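You operate a simulated robot arm through the tools that you are given. There is no shell and no other tool.

The job below is to be done with a simulated robot arm. You get a single attempt, and the scene is never put back.

Task
Release the filed block to the good-parts rack and sweep up the filings.
Fine: sweep them into the dustpan with the hand brush, empty it into the mask bin and put both back. Set down upright: what you pick out.

The check looks at the end state, three seconds after you hand in, the way a careful person would. Anything else that was tipped, shoved, dropped, spilled or broken makes it a failure.

Robot
A 6-joint arm with a two-finger parallel gripper, fixed in place. Base frame: the origin is at the foot of the arm, x ahead of it, y to its left, z up; the work surface is at about z = 860. Lengths are in mm, angles in rad, forces in N, time in s.
Its first joint turns from -2.897 to 2.897 rad. Payload 3.91 kg.
Tool frame: the origin (TCP) lies between the finger pads and is the grasp point; the fingertips stand 30 mm ahead of it; z points along the fingers, y is the line along which they close. The gripper opens to 110 mm. The fingers are 20 mm wide and 10 mm thick; the gripper's body (48 by 112 mm) begins 55 mm behind the TCP.
Orientation is that of the tool frame in the base frame, as a unit quaternion [x, y, z, w]. With the fingers straight down and closing along the base's y, the tool's x points along the base's -x, its y along +y and its z along -z.

Tools
- The arm moves only by the tool arm_command. Its argument "commands" is a list of rows, each a list of 6 numbers: the shift along the tool's x, y, z in mm, then the turn, a rotation vector about the tool's x, y, z in rad. In form: [[x, y, z, rx, ry, rz], ...]. A call has 1 to 20 rows; each row shifts and turns the commanded pose from where the row before left it, along the tool's axes as they then stand. "claw" is the gripper command, from -1 (shut) to 1 (fully open), values between in proportion, set as the call begins (left out, the last holds). A row lasts 0.2 s, in which the tool goes at most 50 mm and 0.15 rad; a call with a longer step from one row to the next is refused whole, and so is a gripper value outside its range. Where a pose cannot be reached the arm comes as near as it can. A force on the tool above 40 N (or 10 N above the force at the start of the call, whichever is more), or a blocked arm, ends the call early, and 0.2 s more pass. Each finger travels about 108 mm/s and halts on what it meets, pressing with about 44 N; the grip force reading is that of the motor and also rises with nothing between the fingers. The clock runs only during rows and for 0.2 s after the last one: add rows that do not move to give the fingers time. It gives the time, the measured TCP pose, the force on the tool (base axes), the opening and the grip force at its end, in the units of the frame above (readings bear some noise), with the torque about the TCP (base axes, N m) and any sound that the robot's microphone picked up.
- Cameras (640 x 400 px; columns grow to the right, rows downward): "scene" is fixed at [49.9, 649.8, 1618.6]; the picture's right is [-0.44, -0.90, 0.00], its down [-0.78, 0.38, -0.50] and it looks along [0.45, -0.22, -0.87] (base axes); focal length 214 px, centre (320, 200). "wrist" rides on the gripper at [72, 17, -103] in the tool frame; the picture's right is [-0.23, 0.97, 0.00], its down [-0.76, -0.18, -0.62] and it looks along [-0.61, -0.14, 0.78] (tool axes); focal length 222 px, centre (320, 200). There is no depth. A picture from a camera that has moved, and an enlarged one, comes with that camera's place and axes in the base frame and with its lens.
- camera(camera): a new picture of that camera. No time passes.
- inspect(camera, box): a new picture of the part [left, top, right, bottom] of that camera's present view, enlarged. No time passes.
- hand_in(): hands the job in; it is judged then, once.

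Places have to be worked out from the pictures, the camera data and where the tool is seen. Open the gripper and draw the arm clear of the work before you hand the job in, unless the task says otherwise.

The tools are called after ">>>" by a JSON object that holds its "method" and its "body". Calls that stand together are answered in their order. arm_command: Moves the arm, as the interface text tells. Its arguments: {"type":"object","properties":{"commands":{"type":"array"},"claw":{"type":"number"}},"required":["commands"]} The other tools are called the same way: camera (camera) takes a picture; inspect (camera, box) takes an enlarged picture of a part of a camera's view; hand_in () hands the job in.

At the start:

```text
t: 0.0
eef_pos: [564.7, 231.6, 1240.7]
tcp_rot: [0.0, 1.0, -0.001, 0.0]
wrist_force: [-0.9, 0.2, 0.3]
moment: [0.03, -0.03, 0.0]
gripper_width: 110.1
finger_force: 0.0
```

scene: 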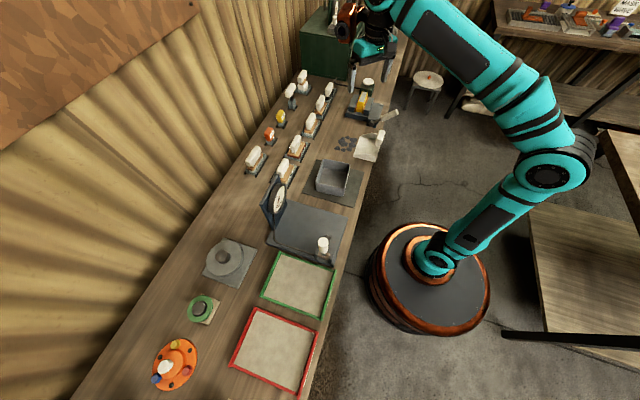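
wrist: 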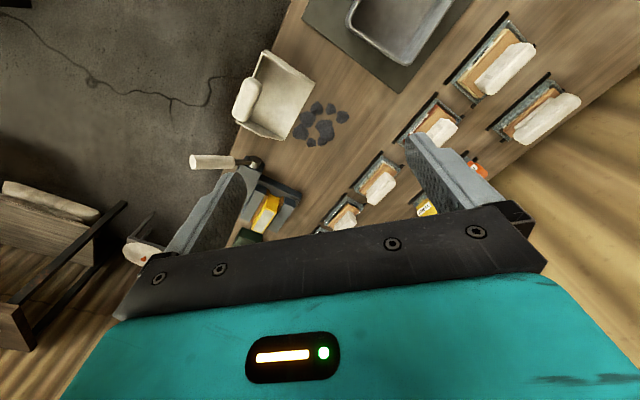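

I'll start by looking closely at the scene in enlarged views before moving anything.

>>> {"method": "inspect", "body": {"camera": "scene", "box": [320, 60, 420, 160]}}

>>> {"method": "inspect", "body": {"camera": "scene", "box": [240, 60, 400, 220]}}

>>> {"method": "inspect", "body": {"camera": "scene", "box": [130, 180, 370, 400]}}

>>> {"method": "inspect", "body": {"camera": "scene", "box": [290, 0, 450, 110]}}

>>> {"method": "inspect", "body": {"camera": "scene", "box": [480, 0, 640, 100]}}

>>> {"method": "inspect", "body": {"camera": "wrist", "box": [180, 0, 580, 250]}}

```text
4.00 times, centred on (370, 110) of scene
camera zoom: at [49.9, 649.8, 1618.6], right [-0.44, -0.9, 0.0], down [-0.78, 0.38, -0.5], along [0.45, -0.22, -0.87], focal length 858 px, centre (120, 560)
```

zoom: 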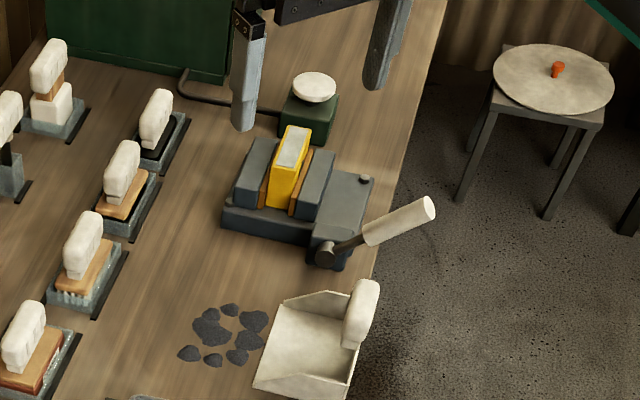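

```text
2.50 times, centred on (320, 140) of scene
camera zoom: at [49.9, 649.8, 1618.6], right [-0.44, -0.9, 0.0], down [-0.78, 0.38, -0.5], along [0.45, -0.22, -0.87], focal length 536 px, centre (320, 350)
```

zoom: 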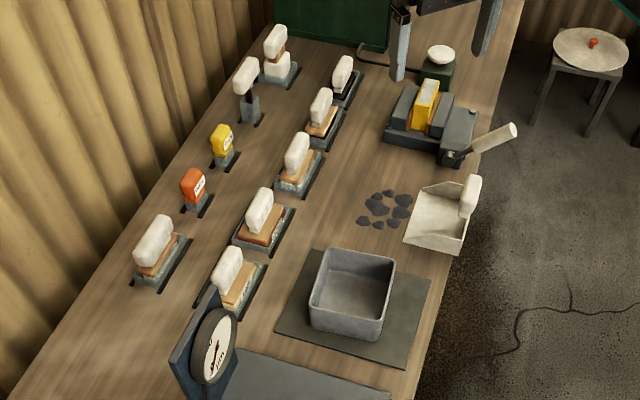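

```text
1.82 times, centred on (250, 290) of scene
camera zoom: at [49.9, 649.8, 1618.6], right [-0.44, -0.9, 0.0], down [-0.78, 0.38, -0.5], along [0.45, -0.22, -0.87], focal length 390 px, centre (447, 36)
```

zoom: 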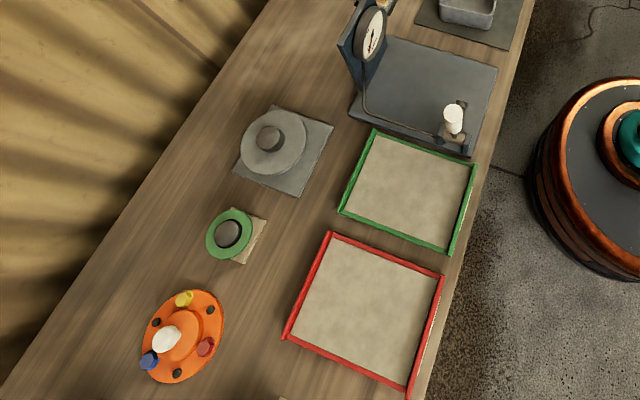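

```text
3.64 times, centred on (370, 55) of scene
camera zoom: at [49.9, 649.8, 1618.6], right [-0.44, -0.9, 0.0], down [-0.78, 0.38, -0.5], along [0.45, -0.22, -0.87], focal length 780 px, centre (138, 727)
```

zoom: 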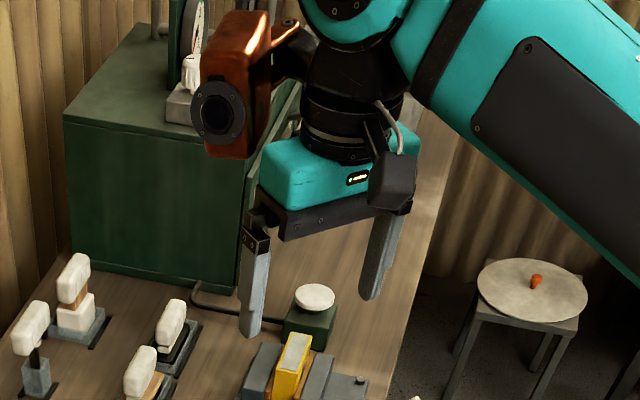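

```text
4.00 times, centred on (560, 50) of scene
camera zoom: at [49.9, 649.8, 1618.6], right [-0.44, -0.9, 0.0], down [-0.78, 0.38, -0.5], along [0.45, -0.22, -0.87], focal length 858 px, centre (-640, 800)
```

zoom: 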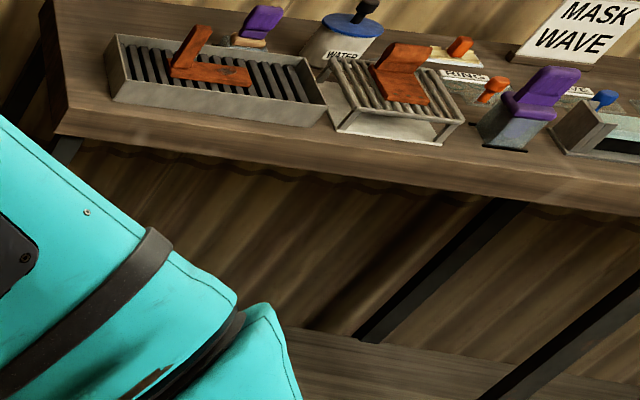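

```text
1.60 times, centred on (380, 125) of wrist
camera zoom: at [492.8, 247.7, 1343.3], right [0.23, 0.97, 0.0], down [0.76, -0.18, 0.62], along [0.61, -0.14, -0.78], focal length 355 px, centre (224, 320)
```

zoom: 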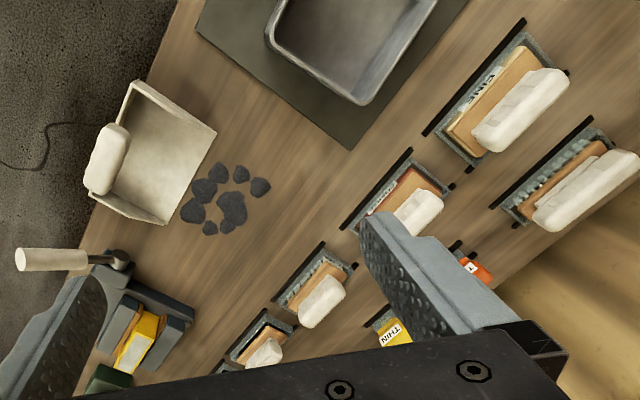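

The vise holds a yellow block, with filings and the dustpan beside it, and tools stand in slots behind. There's labelled furniture on the far right, so I'll turn the wrist camera that way and tilt it up to read the labels.

>>> {"method": "arm_command", "body": {"commands": [[0, 0, 0, 0, 0, 0.15], [0, 0, 0, 0, 0, 0.15], [0, 0, 0, 0, 0, 0.15], [0, 0, 0, 0, 0, 0.15], [0, 0, 0, 0, 0, 0.15], [0, 0, 0, 0, 0, 0.15], [0, 0, 0, 0, 0, 0.15], [0, 0, 0, 0, -0.12, 0], [0, 0, 0, 0, -0.12, 0], [0, 0, 0, 0, -0.12, 0]]}}

>>> {"method": "camera", "body": {"camera": "wrist"}}

>>> {"method": "camera", "body": {"camera": "scene"}}

```text
t: 2.2
eef_pos: [566.3, 231.9, 1242.7]
tcp_rot: [0.494, 0.851, -0.09, 0.155]
wrist_force: [-1.0, 0.5, -0.1]
moment: [0.01, 0.0, 0.03]
gripper_width: 110.2
finger_force: 0.0
```

```text
taken
camera wrist: at [528.1, 329.3, 1311.9], right [0.95, 0.3, 0.08], down [0.09, -0.51, 0.85], along [0.3, -0.8, -0.52], focal length 222 px, centre (320, 200)
```

wrist: 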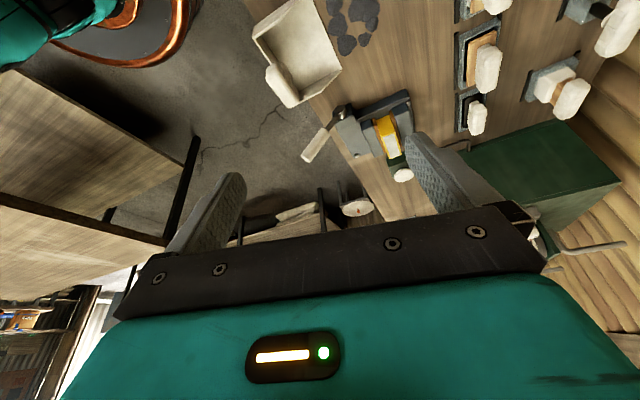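

```text
taken
```

scene: 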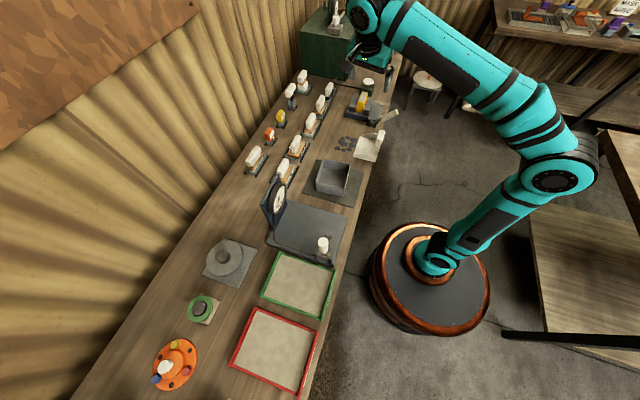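

The wrist view is inverted this way, but enlargements are true re-renders, so I'll zoom in tightly on the key items for labels and mechanisms.

>>> {"method": "inspect", "body": {"camera": "scene", "box": [340, 80, 404, 120]}}

>>> {"method": "inspect", "body": {"camera": "scene", "box": [280, 60, 344, 100]}}

>>> {"method": "inspect", "body": {"camera": "scene", "box": [256, 90, 320, 130]}}

>>> {"method": "inspect", "body": {"camera": "scene", "box": [240, 125, 320, 185]}}

>>> {"method": "inspect", "body": {"camera": "scene", "box": [300, 125, 396, 205]}}

>>> {"method": "inspect", "body": {"camera": "scene", "box": [560, 0, 640, 50]}}

>>> {"method": "inspect", "body": {"camera": "scene", "box": [490, 0, 570, 50]}}

>>> {"method": "inspect", "body": {"camera": "scene", "box": [440, 60, 640, 190]}}

>>> {"method": "inspect", "body": {"camera": "scene", "box": [220, 240, 350, 400]}}

```text
10.00 times, centred on (372, 100) of scene
camera zoom: at [49.9, 649.8, 1618.6], right [-0.44, -0.9, 0.0], down [-0.78, 0.38, -0.5], along [0.45, -0.22, -0.87], focal length 2145 px, centre (-200, 1200)
```

zoom: 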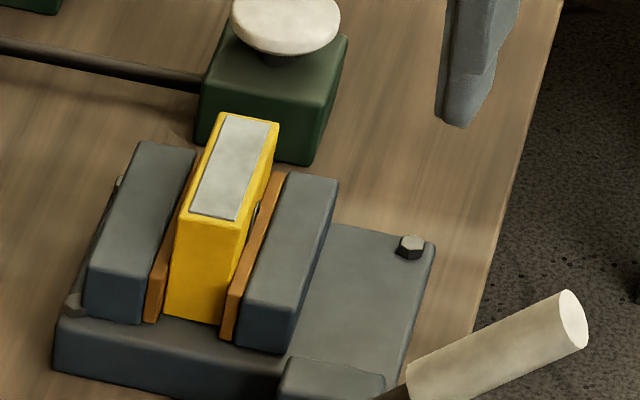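

```text
10.00 times, centred on (312, 80) of scene
camera zoom: at [49.9, 649.8, 1618.6], right [-0.44, -0.9, 0.0], down [-0.78, 0.38, -0.5], along [0.45, -0.22, -0.87], focal length 2145 px, centre (400, 1400)
```

zoom: 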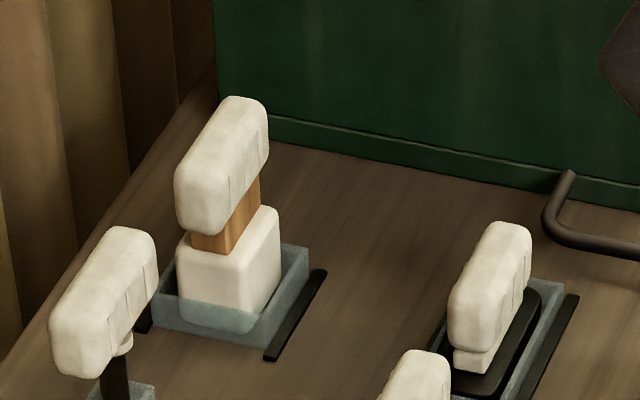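

```text
10.00 times, centred on (288, 110) of scene
camera zoom: at [49.9, 649.8, 1618.6], right [-0.44, -0.9, 0.0], down [-0.78, 0.38, -0.5], along [0.45, -0.22, -0.87], focal length 2145 px, centre (640, 1100)
```

zoom: 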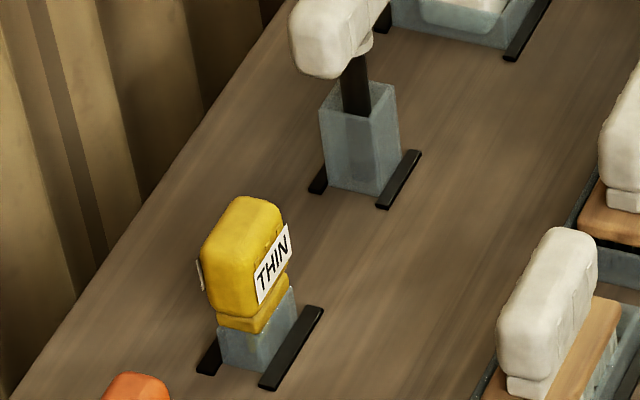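

```text
6.67 times, centred on (280, 155) of scene
camera zoom: at [49.9, 649.8, 1618.6], right [-0.44, -0.9, 0.0], down [-0.78, 0.38, -0.5], along [0.45, -0.22, -0.87], focal length 1430 px, centre (587, 500)
```

zoom: 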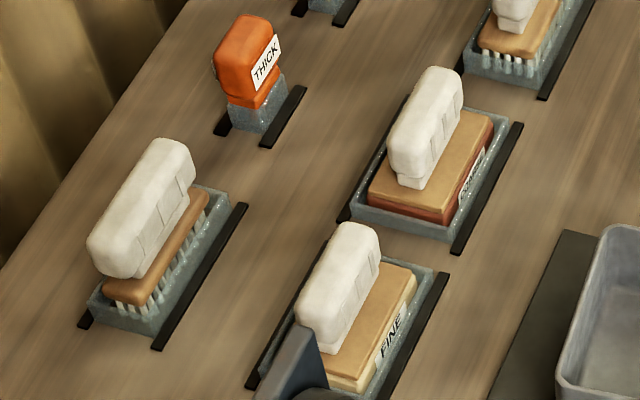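

```text
5.00 times, centred on (348, 165) of scene
camera zoom: at [49.9, 649.8, 1618.6], right [-0.44, -0.9, 0.0], down [-0.78, 0.38, -0.5], along [0.45, -0.22, -0.87], focal length 1072 px, centre (180, 375)
```

zoom: 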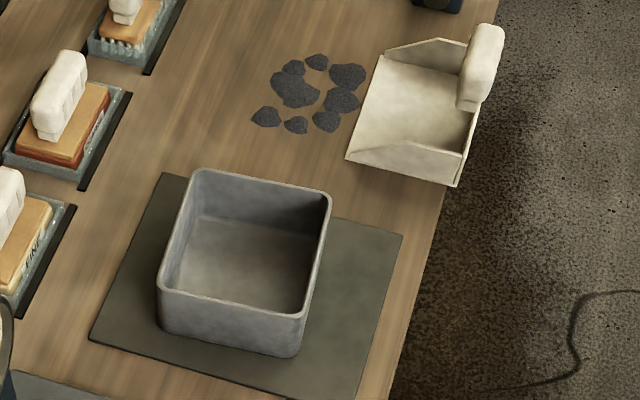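

```text
8.00 times, centred on (600, 25) of scene
camera zoom: at [49.9, 649.8, 1618.6], right [-0.44, -0.9, 0.0], down [-0.78, 0.38, -0.5], along [0.45, -0.22, -0.87], focal length 1716 px, centre (-1920, 1600)
```

zoom: 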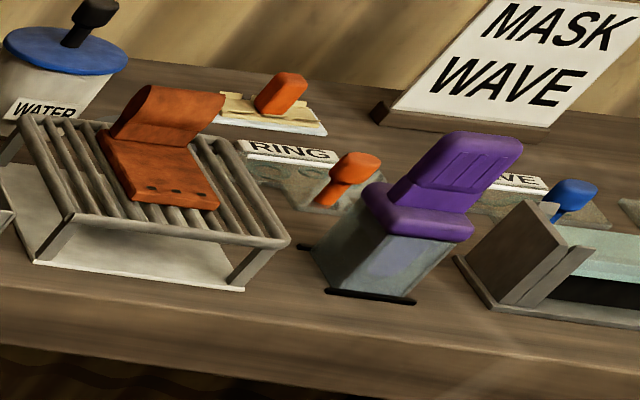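

```text
8.00 times, centred on (530, 25) of scene
camera zoom: at [49.9, 649.8, 1618.6], right [-0.44, -0.9, 0.0], down [-0.78, 0.38, -0.5], along [0.45, -0.22, -0.87], focal length 1716 px, centre (-1360, 1600)
```

zoom: 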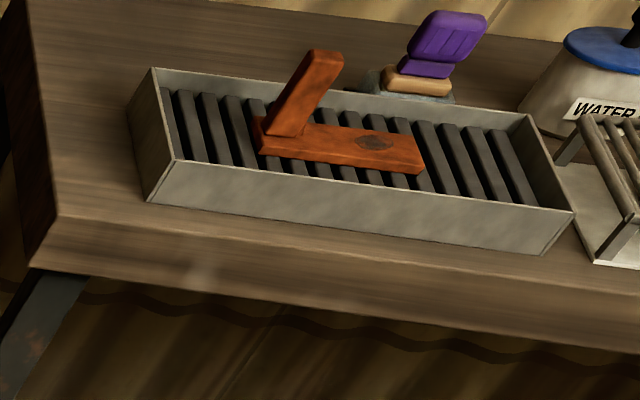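

```text
3.08 times, centred on (540, 125) of scene
camera zoom: at [49.9, 649.8, 1618.6], right [-0.44, -0.9, 0.0], down [-0.78, 0.38, -0.5], along [0.45, -0.22, -0.87], focal length 660 px, centre (-357, 431)
```

zoom: 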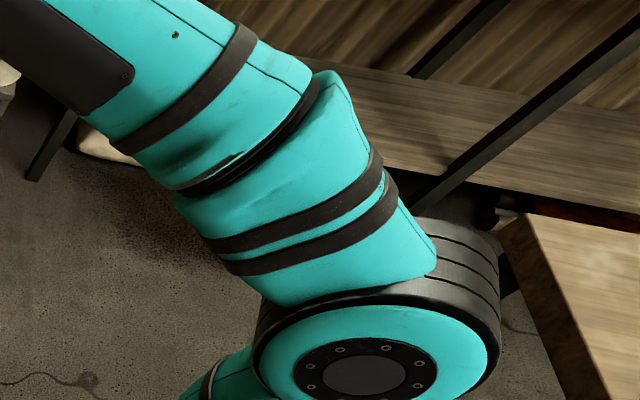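

```text
2.50 times, centred on (285, 320) of scene
camera zoom: at [49.9, 649.8, 1618.6], right [-0.44, -0.9, 0.0], down [-0.78, 0.38, -0.5], along [0.45, -0.22, -0.87], focal length 536 px, centre (408, -100)
```

zoom: 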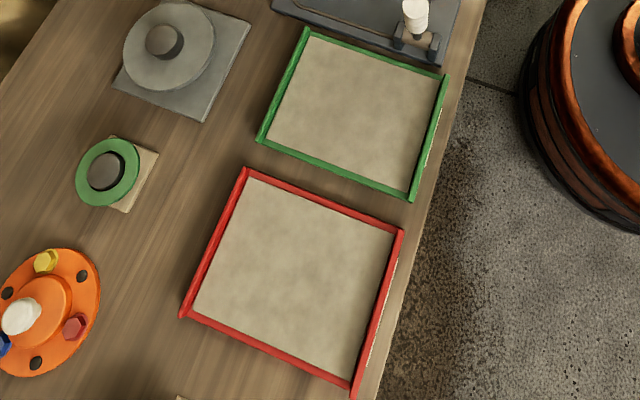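

Tools stand in racks (hand brushes with bristles, sanding blocks "FINE", "THIN"/"THICK" inks), and the tray labels must face the robot. I'll bring the wrist camera to the robot side of the bench and look outward to read the front faces.

>>> {"method": "arm_command", "body": {"commands": [[0, 0, 0, 0, 0.12, 0], [0, 0, 0, 0, 0.12, 0], [0, 0, 0, 0, 0.12, 0], [0, 0, 0, 0, 0, -0.15], [0, 0, 0, 0, 0, -0.15], [0, 0, 0, 0, 0, -0.15], [0, 0, 0, 0, 0, -0.15], [0, 0, 0, 0, 0, -0.15], [0, 0, 0, 0, 0, -0.15], [0, 0, 0, 0, 0, -0.15], [0, 0, 0, 0, 0, -0.15], [0, 0, 0, 0, 0, -0.15], [0, 0, 0, 0, 0, -0.15], [0, 0, 0, 0, 0, -0.15], [0, 0, 0, 0, 0, -0.15], [0, 0, 0, 0, 0, -0.035]]}}

>>> {"method": "arm_command", "body": {"commands": [[25, 38, 0, 0, 0, 0], [25, 38, 0, 0, 0, 0], [25, 38, 0, 0, 0, 0], [25, 38, 0, 0, 0, 0], [25, 38, 0, 0, 0, 0], [25, 38, 0, 0, 0, 0], [25, 38, 0, 0, 0, 0], [0, 0, 0, 0, -0.12, 0], [0, 0, 0, 0, -0.12, 0], [0, 0, 0, 0, -0.12, 0], [0, 0, 0, 0, -0.12, 0], [0, 0, 0, 0, 0, 0]]}}

>>> {"method": "camera", "body": {"camera": "wrist"}}

>>> {"method": "camera", "body": {"camera": "scene"}}

```text
t: 5.6
eef_pos: [566.3, 232.1, 1240.3]
tcp_rot: [-0.383, 0.924, 0.0, 0.0]
wrist_force: [-0.3, -0.2, 0.3]
moment: [-0.01, -0.01, -0.02]
gripper_width: 110.0
finger_force: 0.0
```

```text
t: 8.2
eef_pos: [254.3, 296.0, 1241.7]
tcp_rot: [-0.372, 0.897, 0.091, 0.22]
wrist_force: [0.5, -0.4, -0.3]
moment: [0.01, 0.02, 0.02]
gripper_width: 110.0
finger_force: 0.0
```

```text
taken
camera wrist: at [162.5, 227.7, 1298.1], right [-0.55, 0.83, 0.1], down [0.4, 0.15, 0.91], along [0.74, 0.54, -0.41], focal length 222 px, centre (320, 200)
```

wrist: 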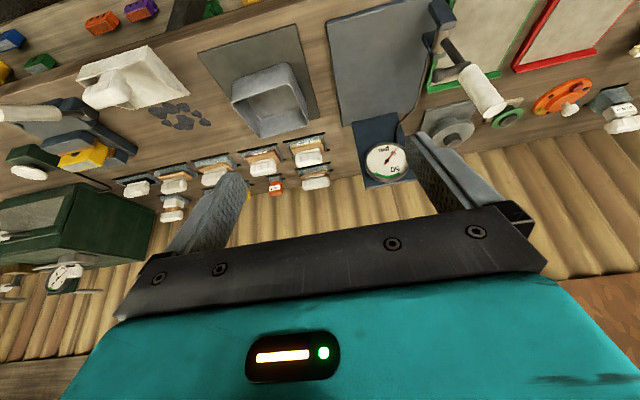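

```text
taken
```

scene: 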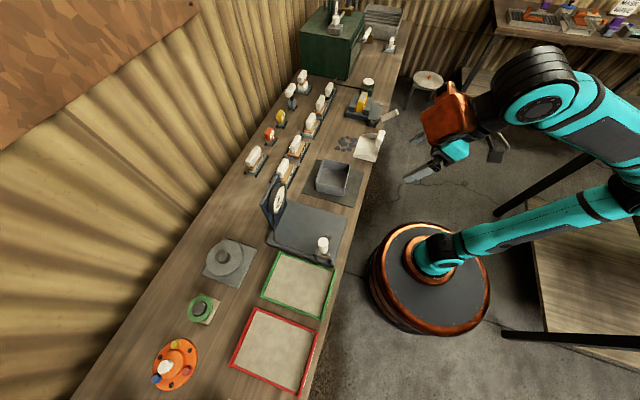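

A lower shelf seems to hold coloured blocks (top-left of the inverted wrist view), and more items sit beyond the green box. I'll zoom in on those.

>>> {"method": "inspect", "body": {"camera": "wrist", "box": [0, 0, 160, 100]}}

>>> {"method": "inspect", "body": {"camera": "wrist", "box": [130, 0, 290, 100]}}

>>> {"method": "inspect", "body": {"camera": "wrist", "box": [400, 0, 640, 150]}}

>>> {"method": "inspect", "body": {"camera": "wrist", "box": [0, 80, 160, 320]}}

>>> {"method": "inspect", "body": {"camera": "scene", "box": [300, 0, 420, 80]}}

>>> {"method": "inspect", "body": {"camera": "wrist", "box": [100, 130, 340, 230]}}

```text
4.00 times, centred on (80, 50) of wrist
camera zoom: at [162.5, 227.7, 1298.1], right [-0.55, 0.83, 0.1], down [0.4, 0.15, 0.91], along [0.74, 0.54, -0.41], focal length 888 px, centre (1280, 800)
```

zoom: 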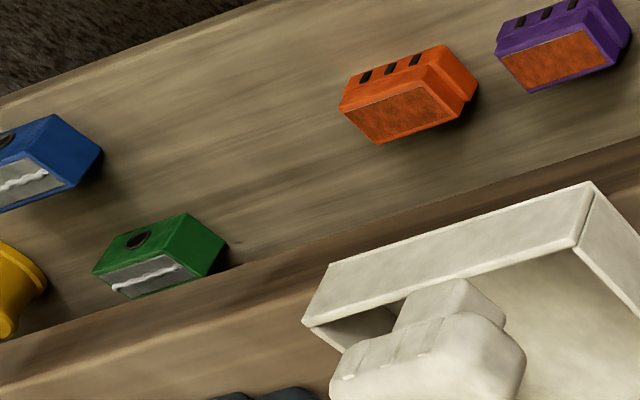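

```text
4.00 times, centred on (210, 50) of wrist
camera zoom: at [162.5, 227.7, 1298.1], right [-0.55, 0.83, 0.1], down [0.4, 0.15, 0.91], along [0.74, 0.54, -0.41], focal length 888 px, centre (760, 800)
```

zoom: 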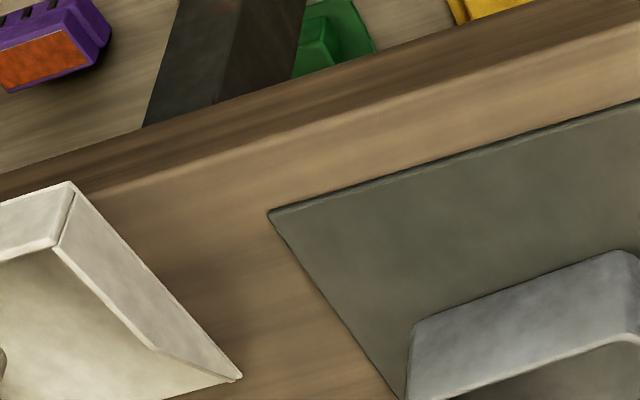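

```text
2.67 times, centred on (520, 75) of wrist
camera zoom: at [162.5, 227.7, 1298.1], right [-0.55, 0.83, 0.1], down [0.4, 0.15, 0.91], along [0.74, 0.54, -0.41], focal length 592 px, centre (-213, 533)
```

zoom: 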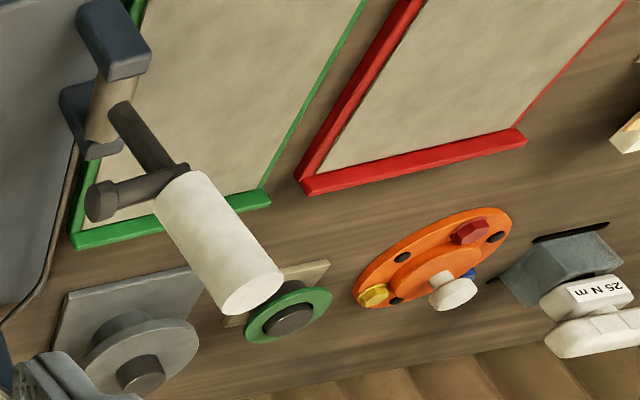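

```text
1.67 times, centred on (80, 200) of wrist
camera zoom: at [162.5, 227.7, 1298.1], right [-0.55, 0.83, 0.1], down [0.4, 0.15, 0.91], along [0.74, 0.54, -0.41], focal length 370 px, centre (720, 200)
```

zoom: 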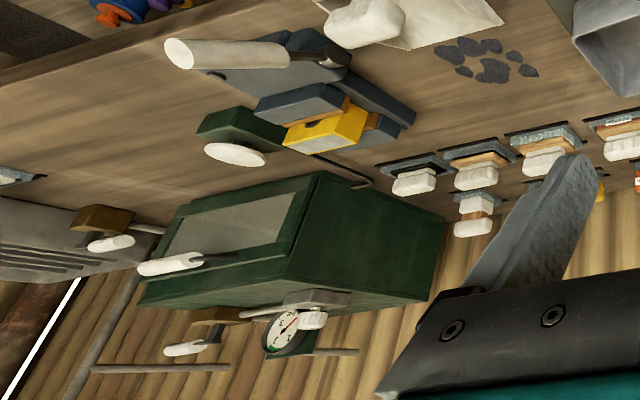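

```text
5.00 times, centred on (360, 40) of scene
camera zoom: at [49.9, 649.8, 1618.6], right [-0.44, -0.9, 0.0], down [-0.78, 0.38, -0.5], along [0.45, -0.22, -0.87], focal length 1072 px, centre (120, 1000)
```

zoom: 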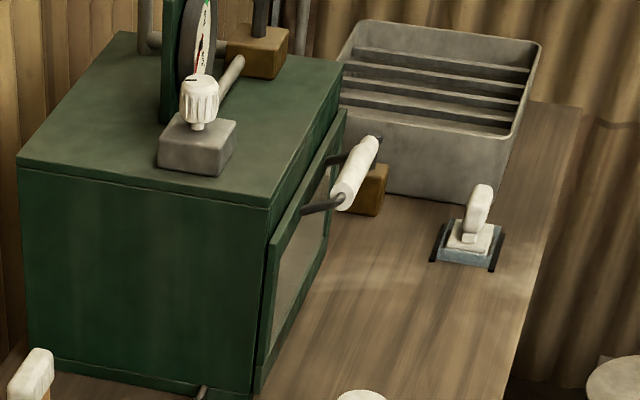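

```text
2.67 times, centred on (220, 180) of wrist
camera zoom: at [162.5, 227.7, 1298.1], right [-0.55, 0.83, 0.1], down [0.4, 0.15, 0.91], along [0.74, 0.54, -0.41], focal length 592 px, centre (587, 253)
```

zoom: 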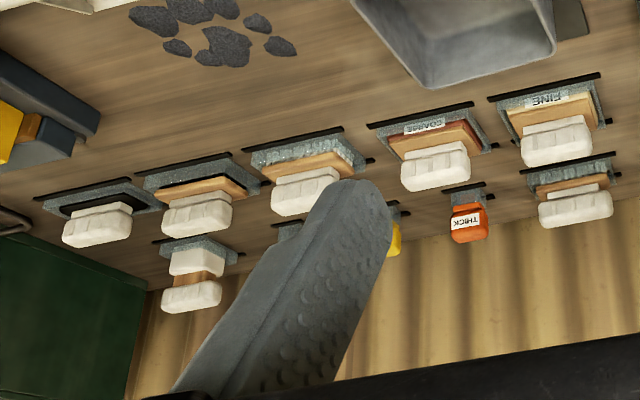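

There's a lower shelf under the bench with many parts. I'll tilt the camera down to survey it along its length.

>>> {"method": "arm_command", "body": {"commands": [[0, 0, 0, 0, 0.12, 0], [0, 0, 0, 0, 0.12, 0], [0, 0, 0, 0, 0.12, 0], [0, 0, 0, 0, 0, 0]]}}

>>> {"method": "camera", "body": {"camera": "wrist"}}

>>> {"method": "inspect", "body": {"camera": "wrist", "box": [0, 0, 320, 200]}}

>>> {"method": "inspect", "body": {"camera": "wrist", "box": [320, 0, 640, 200]}}

```text
t: 9.2
eef_pos: [253.6, 295.7, 1240.9]
tcp_rot: [-0.381, 0.923, 0.023, 0.056]
wrist_force: [-0.7, -0.3, -0.5]
moment: [0.02, -0.02, 0.0]
gripper_width: 109.9
finger_force: 0.1
```

```text
taken
camera wrist: at [182.0, 247.4, 1333.8], right [-0.53, 0.85, 0.03], down [0.61, 0.36, 0.71], along [0.59, 0.39, -0.7], focal length 222 px, centre (320, 200)
```

wrist: 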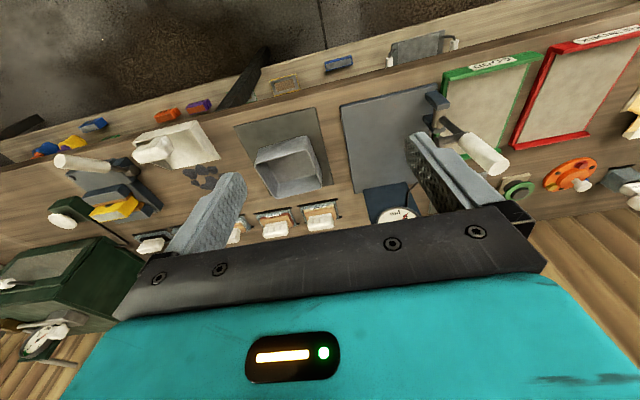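

```text
2.00 times, centred on (160, 100) of wrist
camera zoom: at [182.0, 247.4, 1333.8], right [-0.53, 0.85, 0.03], down [0.61, 0.36, 0.71], along [0.59, 0.39, -0.7], focal length 444 px, centre (640, 400)
```

zoom: 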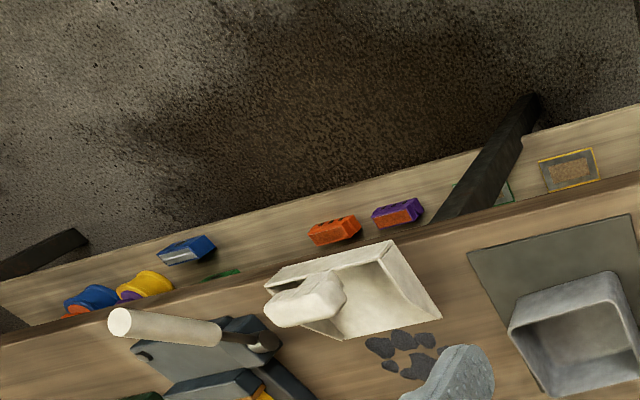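

```text
2.00 times, centred on (480, 100) of wrist
camera zoom: at [182.0, 247.4, 1333.8], right [-0.53, 0.85, 0.03], down [0.61, 0.36, 0.71], along [0.59, 0.39, -0.7], focal length 444 px, centre (0, 400)
```

zoom: 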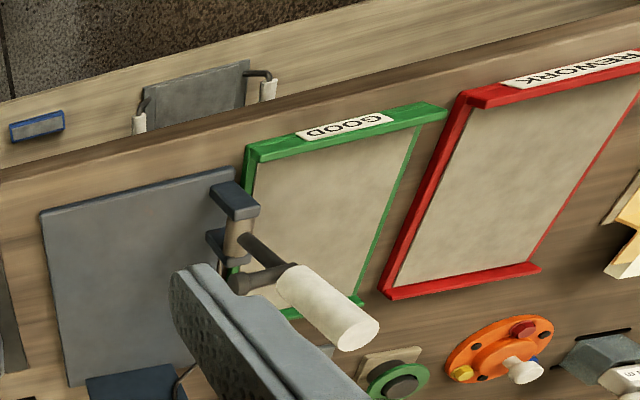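

Labels read: green tray "GOOD", red tray "REWORK". I still need the mask bin, so I'll swing counter-clockwise and survey the bench's left end and the area behind the robot.

>>> {"method": "arm_command", "body": {"commands": [[0, 0, 0, 0, 0.12, 0], [0, 46.5, 0, 0, 0, -0.12], [0, 46.5, 0, 0, 0, -0.12], [0, 46.5, 0, 0, 0, -0.12], [0, 46.5, 0, 0, 0, -0.12], [0, 46.5, 0, 0, 0, -0.12], [0, 46.5, 0, 0, 0, -0.12], [0, 46.5, 0, 0, 0, -0.12], [0, 0, 0, 0, -0.12, 0], [0, 0, 0, 0, -0.12, 0], [0, 0, 0, 0, 0, 0]]}}

>>> {"method": "camera", "body": {"camera": "wrist"}}

>>> {"method": "arm_command", "body": {"commands": [[0, 0, 0, 0, 0.12, 0], [0, 0, 0, 0, 0.12, 0], [0, 46.5, 0, 0, 0, -0.12], [0, 46.5, 0, 0, 0, -0.12], [0, 46.5, 0, 0, 0, -0.12], [0, 46.5, 0, 0, 0, -0.12], [0, 46.5, 0, 0, 0, -0.12], [0, 46.5, 0, 0, 0, -0.12], [0, 46.5, 0, 0, 0, -0.12], [0, 0, 0, 0, -0.12, 0], [0, 0, 0, 0, -0.12, 0], [0, 0, 0, 0, 0, 0]]}}

>>> {"method": "camera", "body": {"camera": "wrist"}}

>>> {"method": "camera", "body": {"camera": "scene"}}

```text
t: 11.6
eef_pos: [-34.0, 428.7, 1240.2]
tcp_rot: [0.722, -0.682, -0.086, -0.083]
wrist_force: [0.2, 0.3, -0.1]
moment: [-0.01, -0.01, -0.02]
gripper_width: 109.9
finger_force: 0.1
```

```text
taken
camera wrist: at [-45.9, 331.6, 1322.4], right [-0.98, 0.17, 0.05], down [0.14, 0.6, 0.79], along [0.1, 0.78, -0.61], focal length 222 px, centre (320, 200)
```

wrist: 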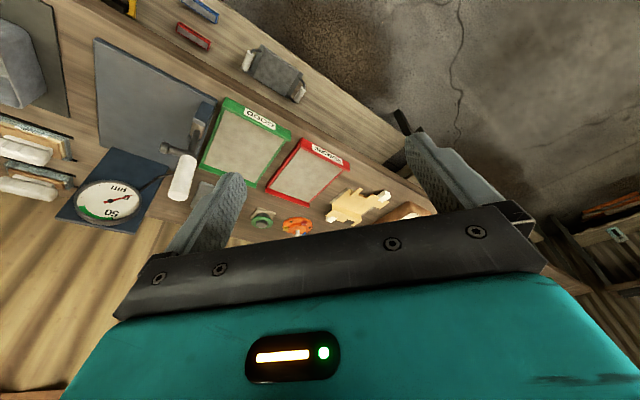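

```text
t: 14.2
eef_pos: [-322.9, 299.2, 1239.0]
tcp_rot: [0.937, -0.329, -0.113, -0.04]
wrist_force: [0.0, 0.0, 0.9]
moment: [-0.01, 0.06, 0.01]
gripper_width: 110.1
finger_force: 0.0
```

```text
taken
camera wrist: at [-259.7, 225.7, 1321.6], right [-0.78, -0.62, 0.05], down [-0.35, 0.51, 0.79], along [-0.52, 0.6, -0.62], focal length 222 px, centre (320, 200)
```

wrist: 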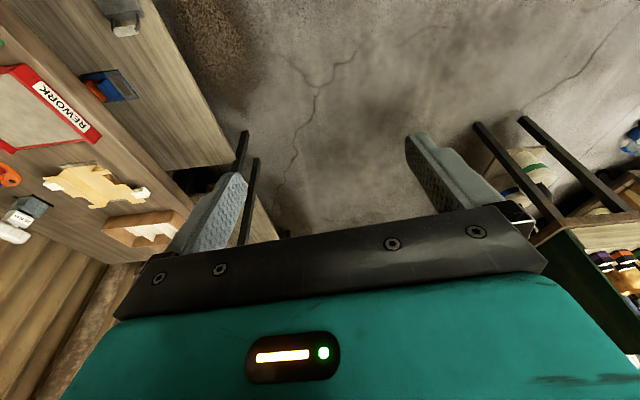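

```text
taken
```

scene: 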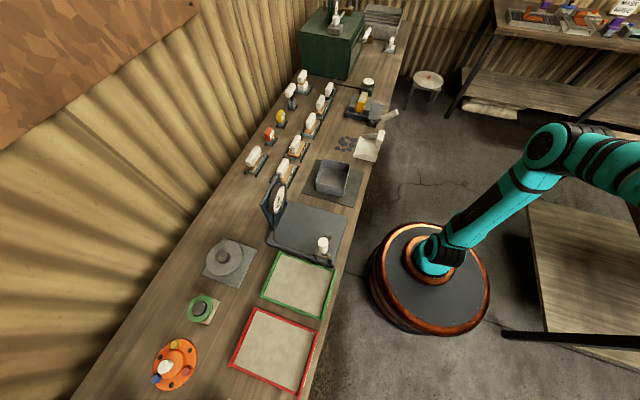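

The left end of the bench has only a puzzle-like part and a block; another shelf unit appears to the side. I'll continue the survey behind.

>>> {"method": "arm_command", "body": {"commands": [[0, 0, 0, 0, 0.12, 0], [0, 0, 0, 0, 0.12, 0], [0, 0, 0, 0, 0, -0.15], [0, 0, 0, 0, 0, -0.15], [0, 0, 0, 0, 0, -0.15], [0, 0, 0, 0, 0, -0.15], [0, 0, 0, 0, 0, -0.15], [0, 0, 0, 0, 0, -0.15], [0, 0, 0, 0, -0.12, 0], [0, 0, 0, 0, -0.12, 0], [0, 0, 0, 0, 0, 0]]}}

>>> {"method": "camera", "body": {"camera": "wrist"}}

>>> {"method": "inspect", "body": {"camera": "wrist", "box": [320, 60, 640, 260]}}

>>> {"method": "inspect", "body": {"camera": "wrist", "box": [0, 0, 320, 200]}}

```text
t: 16.6
eef_pos: [-322.5, 301.3, 1240.3]
tcp_rot: [0.987, 0.111, -0.119, 0.013]
wrist_force: [0.2, -0.4, 0.4]
moment: [0.02, -0.02, -0.01]
gripper_width: 109.9
finger_force: 0.0
```

```text
taken
camera wrist: at [-227.6, 304.7, 1322.4], right [0.0, -1.0, 0.05], down [-0.62, 0.04, 0.79], along [-0.79, -0.04, -0.62], focal length 222 px, centre (320, 200)
```

wrist: 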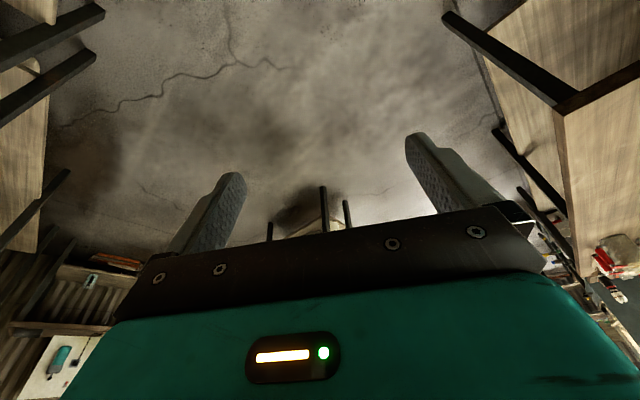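

```text
2.00 times, centred on (480, 160) of wrist
camera zoom: at [-227.6, 304.7, 1322.4], right [0.0, -1.0, 0.05], down [-0.62, 0.04, 0.79], along [-0.79, -0.04, -0.62], focal length 444 px, centre (0, 280)
```

zoom: 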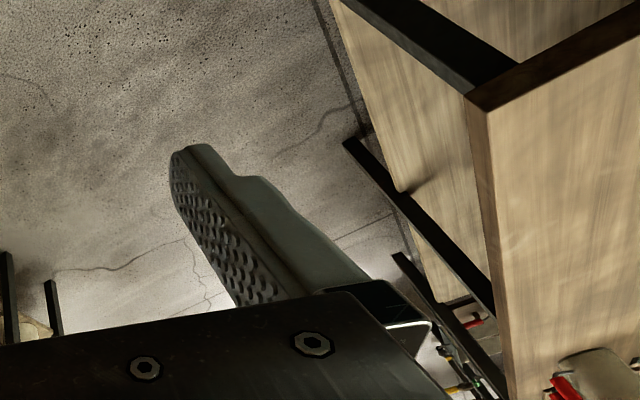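

```text
2.00 times, centred on (160, 100) of wrist
camera zoom: at [-227.6, 304.7, 1322.4], right [0.0, -1.0, 0.05], down [-0.62, 0.04, 0.79], along [-0.79, -0.04, -0.62], focal length 444 px, centre (640, 400)
```

zoom: 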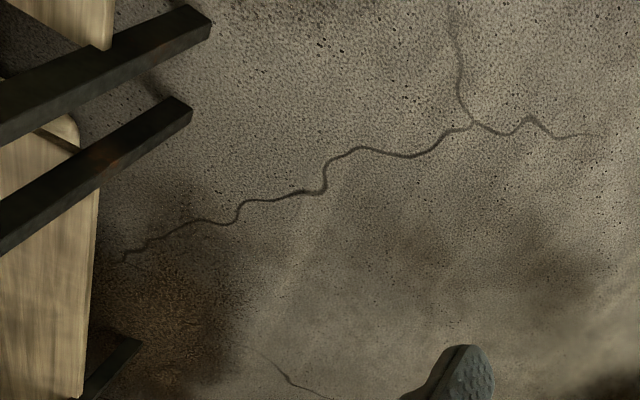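

A table behind the robot holds something red at its end. I'll turn the view further to see that table's top.

>>> {"method": "arm_command", "body": {"commands": [[0, 0, 0, 0, 0.12, 0], [0, 0, 0, 0, 0.12, 0], [0, 0, 0, 0, 0, -0.15], [0, 0, 0, 0, 0, -0.15], [0, 0, 0, 0, 0, -0.15], [0, 0, 0, 0, 0, -0.15], [0, 0, 0, 0, 0, -0.15], [0, 0, 0, 0, 0, -0.15], [0, 0, 0, 0, 0, -0.15], [0, 0, 0, 0, -0.12, 0], [0, 0, 0, 0, -0.12, 0], [0, 0, 0, 0, -0.12, 0], [0, 0, 0, 0, -0.12, 0], [0, 0, 0, 0, 0, 0]]}}

>>> {"method": "camera", "body": {"camera": "wrist"}}

>>> {"method": "inspect", "body": {"camera": "wrist", "box": [0, 60, 320, 260]}}

>>> {"method": "inspect", "body": {"camera": "wrist", "box": [320, 60, 640, 260]}}

```text
t: 19.6
eef_pos: [-328.7, 296.5, 1225.1]
tcp_rot: [0.782, 0.576, -0.192, 0.138]
wrist_force: [-0.8, 0.6, 1.1]
moment: [0.0, 0.0, 0.0]
gripper_width: 109.8
finger_force: 0.1
out of reach, approached as far as the arm can: row 13
```

```text
taken
camera wrist: at [-279.2, 396.2, 1282.7], right [0.87, -0.48, 0.1], down [-0.28, -0.32, 0.91], along [-0.4, -0.82, -0.41], focal length 222 px, centre (320, 200)
```

wrist: 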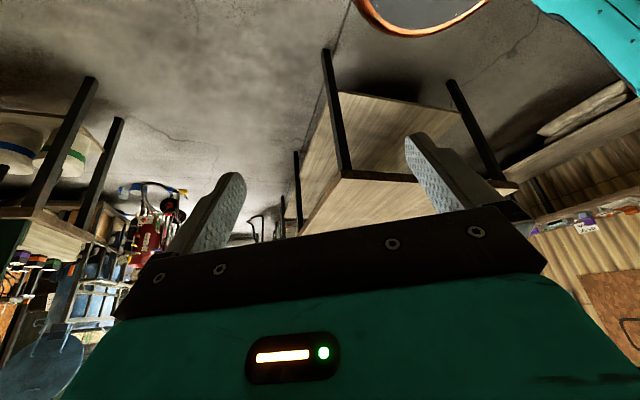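

```text
2.00 times, centred on (160, 160) of wrist
camera zoom: at [-279.2, 396.2, 1282.7], right [0.87, -0.48, 0.1], down [-0.28, -0.32, 0.91], along [-0.4, -0.82, -0.41], focal length 444 px, centre (640, 280)
```

zoom: 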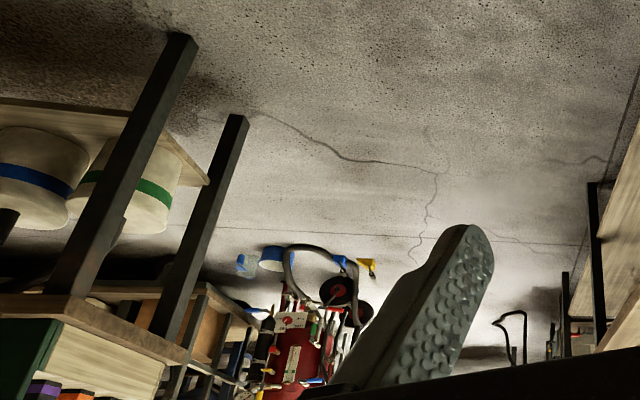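

```text
2.00 times, centred on (480, 160) of wrist
camera zoom: at [-279.2, 396.2, 1282.7], right [0.87, -0.48, 0.1], down [-0.28, -0.32, 0.91], along [-0.4, -0.82, -0.41], focal length 444 px, centre (0, 280)
```

zoom: 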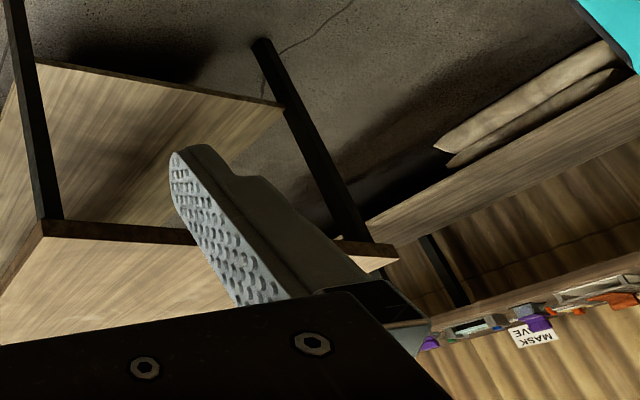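

The rest behind is other stations out of reach, so I'll swing back to the bench and examine the bin and the brush holders up close.

>>> {"method": "arm_command", "body": {"commands": [[0, 0, 0, 0, 0.12, 0], [0, 0, 0, 0, 0.12, 0], [0, 0, 0, 0, 0.12, 0], [0, 0, 0, 0, 0.12, 0], [0, 0, 0, 0, 0, 0.15], [0, 0, 0, 0, 0, 0.15], [0, 0, 0, 0, 0, 0.15], [0, 0, 0, 0, 0, 0.15], [0, 0, 0, 0, 0, 0.15], [0, 0, 0, 0, 0, 0.15], [0, 0, 0, 0, 0, 0.15], [0, 0, 0, 0, 0, 0.15], [0, 0, 0, 0, 0, 0.15], [0, 0, 0, 0, 0, 0.15], [0, 0, 0, 0, 0, 0.15], [0, 0, 0, 0, 0, 0.15], [0, 0, 0, 0, 0, 0.15]]}}

>>> {"method": "arm_command", "body": {"commands": [[0, -46.5, 0, 0, 0, 0.12], [0, -46.5, 0, 0, 0, 0.12], [0, -46.5, 0, 0, 0, 0.12], [0, -46.5, 0, 0, 0, 0.12], [0, -46.5, 0, 0, 0, 0.12], [0, -46.5, 0, 0, 0, 0.12], [0, -46.5, 0, 0, 0, 0.12], [0, -46.5, 0, 0, 0, 0.12], [0, -46.5, 0, 0, 0, 0.12], [0, -46.5, 0, 0, 0, 0.12], [0, -46.5, 0, 0, 0, 0.12], [0, -46.5, 0, 0, 0, 0.12], [0, -46.5, 0, 0, 0, 0.12], [0, -46.5, 0, 0, 0, 0.12]]}}

>>> {"method": "camera", "body": {"camera": "scene"}}

```text
t: 23.2
eef_pos: [-328.7, 295.5, 1225.1]
tcp_rot: [0.943, -0.333, 0.001, 0.0]
wrist_force: [-0.2, 0.2, 0.9]
moment: [0.01, 0.02, 0.03]
gripper_width: 110.1
finger_force: 0.0
```

```text
t: 26.2
eef_pos: [248.0, 360.5, 1223.5]
tcp_rot: [-0.382, 0.924, -0.001, 0.0]
wrist_force: [-1.3, 1.3, -0.1]
moment: [-0.03, -0.01, -0.02]
gripper_width: 109.9
finger_force: 0.0
```

```text
taken
```

scene: 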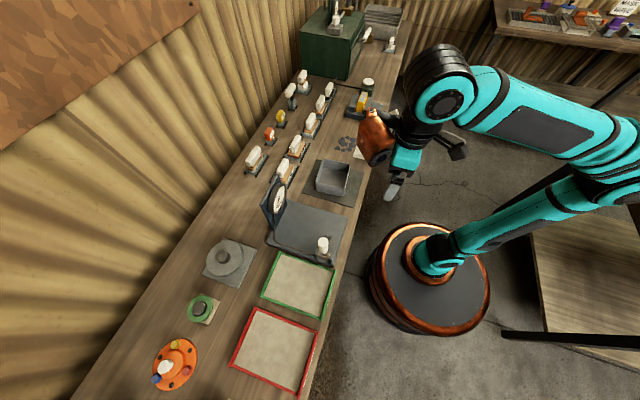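

Orientation is aligned with the bench again. I'll move over the tool rack for a close view of the brushes and bin.

>>> {"method": "arm_command", "body": {"commands": [[-26, -41, 0, 0, 0, 0], [-26, -41, 0, 0, 0, 0], [-26, -41, 0, 0, 0, 0], [-26, -41, 0, 0, 0, 0], [-26, -41, 0, 0, 0, 0], [-26, -41, 0, 0, 0, 0], [-26, -41, 0, 0, 0, 0], [-26, -41, 0, 0, 0, 0], [0, 0, 0, 0, 0, 0]]}}

>>> {"method": "camera", "body": {"camera": "wrist"}}

>>> {"method": "inspect", "body": {"camera": "wrist", "box": [80, 60, 320, 210]}}

>>> {"method": "inspect", "body": {"camera": "wrist", "box": [300, 60, 540, 210]}}

>>> {"method": "inspect", "body": {"camera": "wrist", "box": [320, 0, 560, 130]}}

```text
t: 28.2
eef_pos: [624.0, 274.8, 1226.4]
tcp_rot: [-0.383, 0.924, -0.001, 0.0]
wrist_force: [0.4, 0.2, 0.8]
moment: [-0.01, 0.03, 0.02]
gripper_width: 110.0
finger_force: 0.1
```

```text
taken
camera wrist: at [560.6, 233.7, 1328.6], right [-0.53, 0.85, 0.0], down [0.66, 0.41, 0.62], along [0.53, 0.33, -0.78], focal length 222 px, centre (320, 200)
```

wrist: 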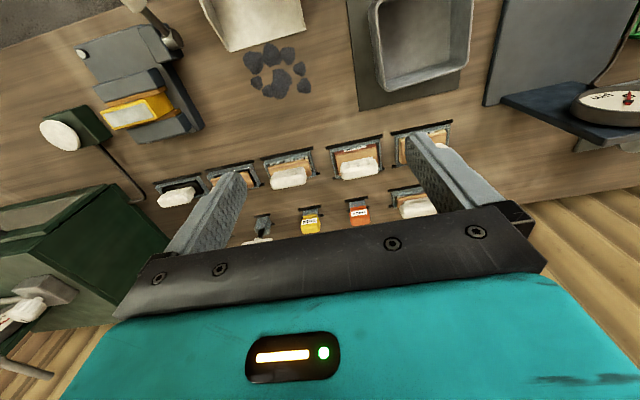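

```text
2.67 times, centred on (200, 135) of wrist
camera zoom: at [560.6, 233.7, 1328.6], right [-0.53, 0.85, 0.0], down [0.66, 0.41, 0.62], along [0.53, 0.33, -0.78], focal length 592 px, centre (640, 373)
```

zoom: 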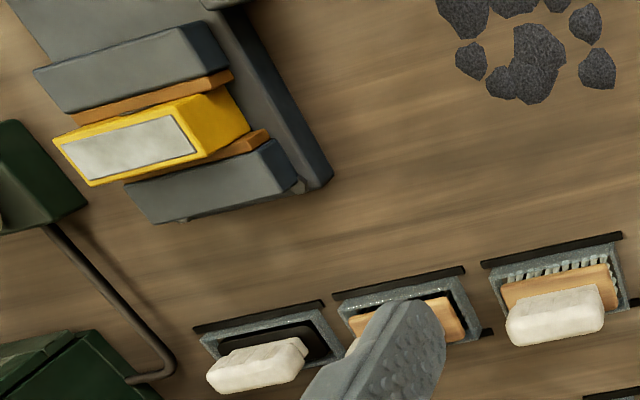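

```text
2.67 times, centred on (420, 135) of wrist
camera zoom: at [560.6, 233.7, 1328.6], right [-0.53, 0.85, 0.0], down [0.66, 0.41, 0.62], along [0.53, 0.33, -0.78], focal length 592 px, centre (53, 373)
```

zoom: 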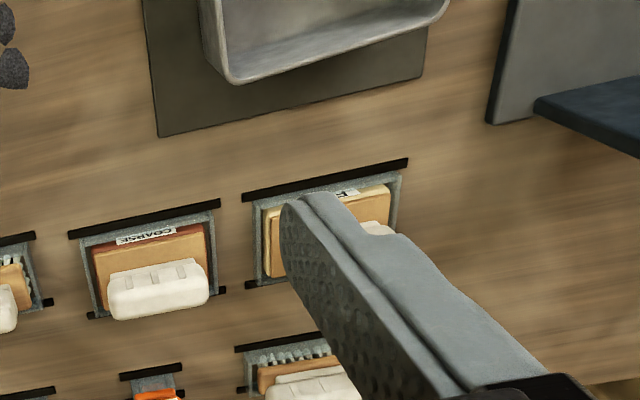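

```text
2.67 times, centred on (440, 65) of wrist
camera zoom: at [560.6, 233.7, 1328.6], right [-0.53, 0.85, 0.0], down [0.66, 0.41, 0.62], along [0.53, 0.33, -0.78], focal length 592 px, centre (0, 560)
```

zoom: 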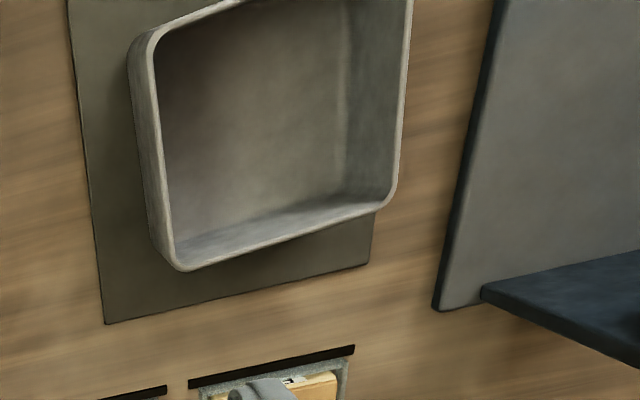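

I'll zoom on each rack item from the scene camera to compare the bristles.

>>> {"method": "inspect", "body": {"camera": "scene", "box": [296, 85, 344, 115]}}

>>> {"method": "inspect", "body": {"camera": "scene", "box": [280, 105, 328, 135]}}

>>> {"method": "inspect", "body": {"camera": "scene", "box": [272, 132, 320, 162]}}

>>> {"method": "inspect", "body": {"camera": "scene", "box": [236, 140, 284, 180]}}

>>> {"method": "inspect", "body": {"camera": "scene", "box": [380, 20, 412, 70]}}

>>> {"method": "inspect", "body": {"camera": "scene", "box": [320, 75, 420, 165]}}

```text
13.33 times, centred on (320, 100) of scene
camera zoom: at [49.9, 649.8, 1618.6], right [-0.44, -0.9, 0.0], down [-0.78, 0.38, -0.5], along [0.45, -0.22, -0.87], focal length 2860 px, centre (320, 1533)
```

zoom: 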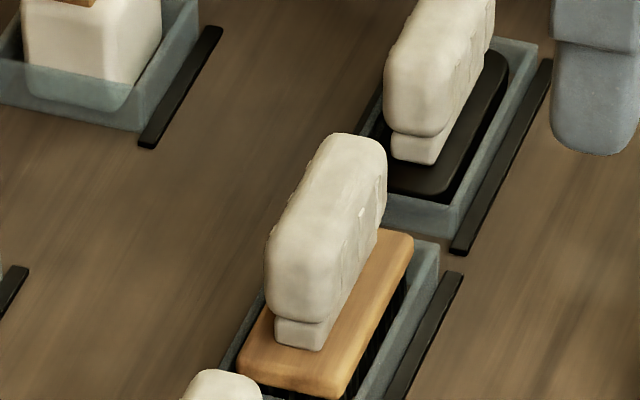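

```text
13.33 times, centred on (304, 120) of scene
camera zoom: at [49.9, 649.8, 1618.6], right [-0.44, -0.9, 0.0], down [-0.78, 0.38, -0.5], along [0.45, -0.22, -0.87], focal length 2860 px, centre (533, 1267)
```

zoom: 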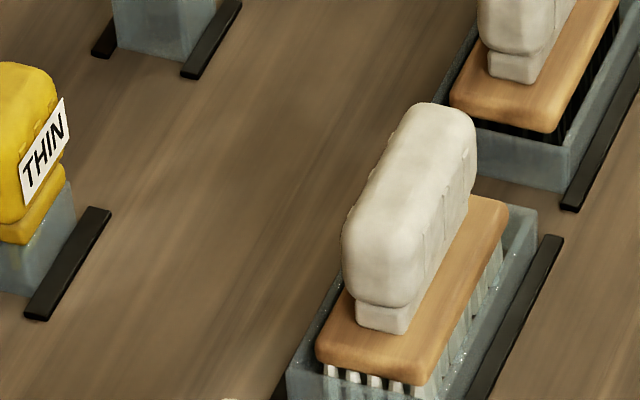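

```text
13.33 times, centred on (296, 147) of scene
camera zoom: at [49.9, 649.8, 1618.6], right [-0.44, -0.9, 0.0], down [-0.78, 0.38, -0.5], along [0.45, -0.22, -0.87], focal length 2860 px, centre (640, 907)
```

zoom: 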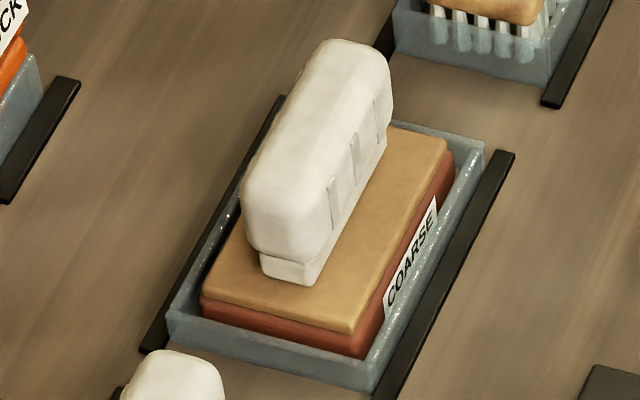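

```text
10.00 times, centred on (260, 160) of scene
camera zoom: at [49.9, 649.8, 1618.6], right [-0.44, -0.9, 0.0], down [-0.78, 0.38, -0.5], along [0.45, -0.22, -0.87], focal length 2145 px, centre (920, 600)
```

zoom: 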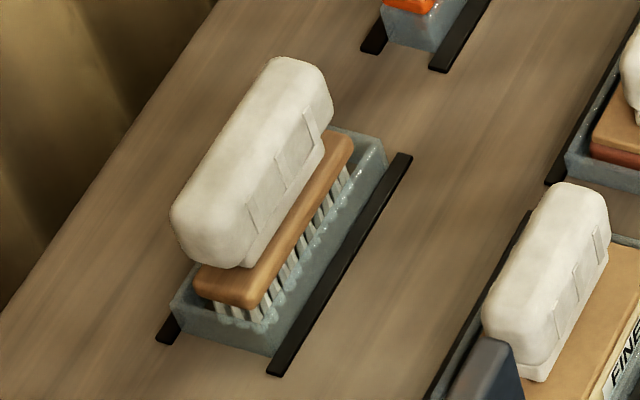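

```text
8.00 times, centred on (396, 45) of scene
camera zoom: at [49.9, 649.8, 1618.6], right [-0.44, -0.9, 0.0], down [-0.78, 0.38, -0.5], along [0.45, -0.22, -0.87], focal length 1716 px, centre (-288, 1440)
```

zoom: 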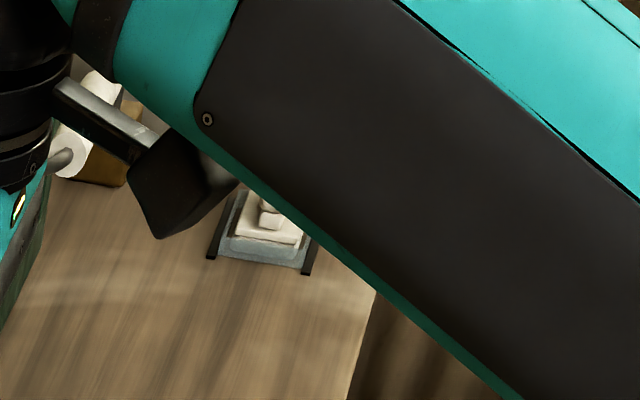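

```text
4.44 times, centred on (370, 120) of scene
camera zoom: at [49.9, 649.8, 1618.6], right [-0.44, -0.9, 0.0], down [-0.78, 0.38, -0.5], along [0.45, -0.22, -0.87], focal length 953 px, centre (98, 556)
```

zoom: 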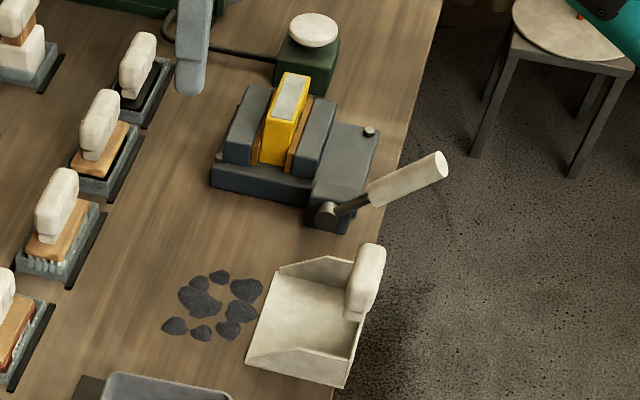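

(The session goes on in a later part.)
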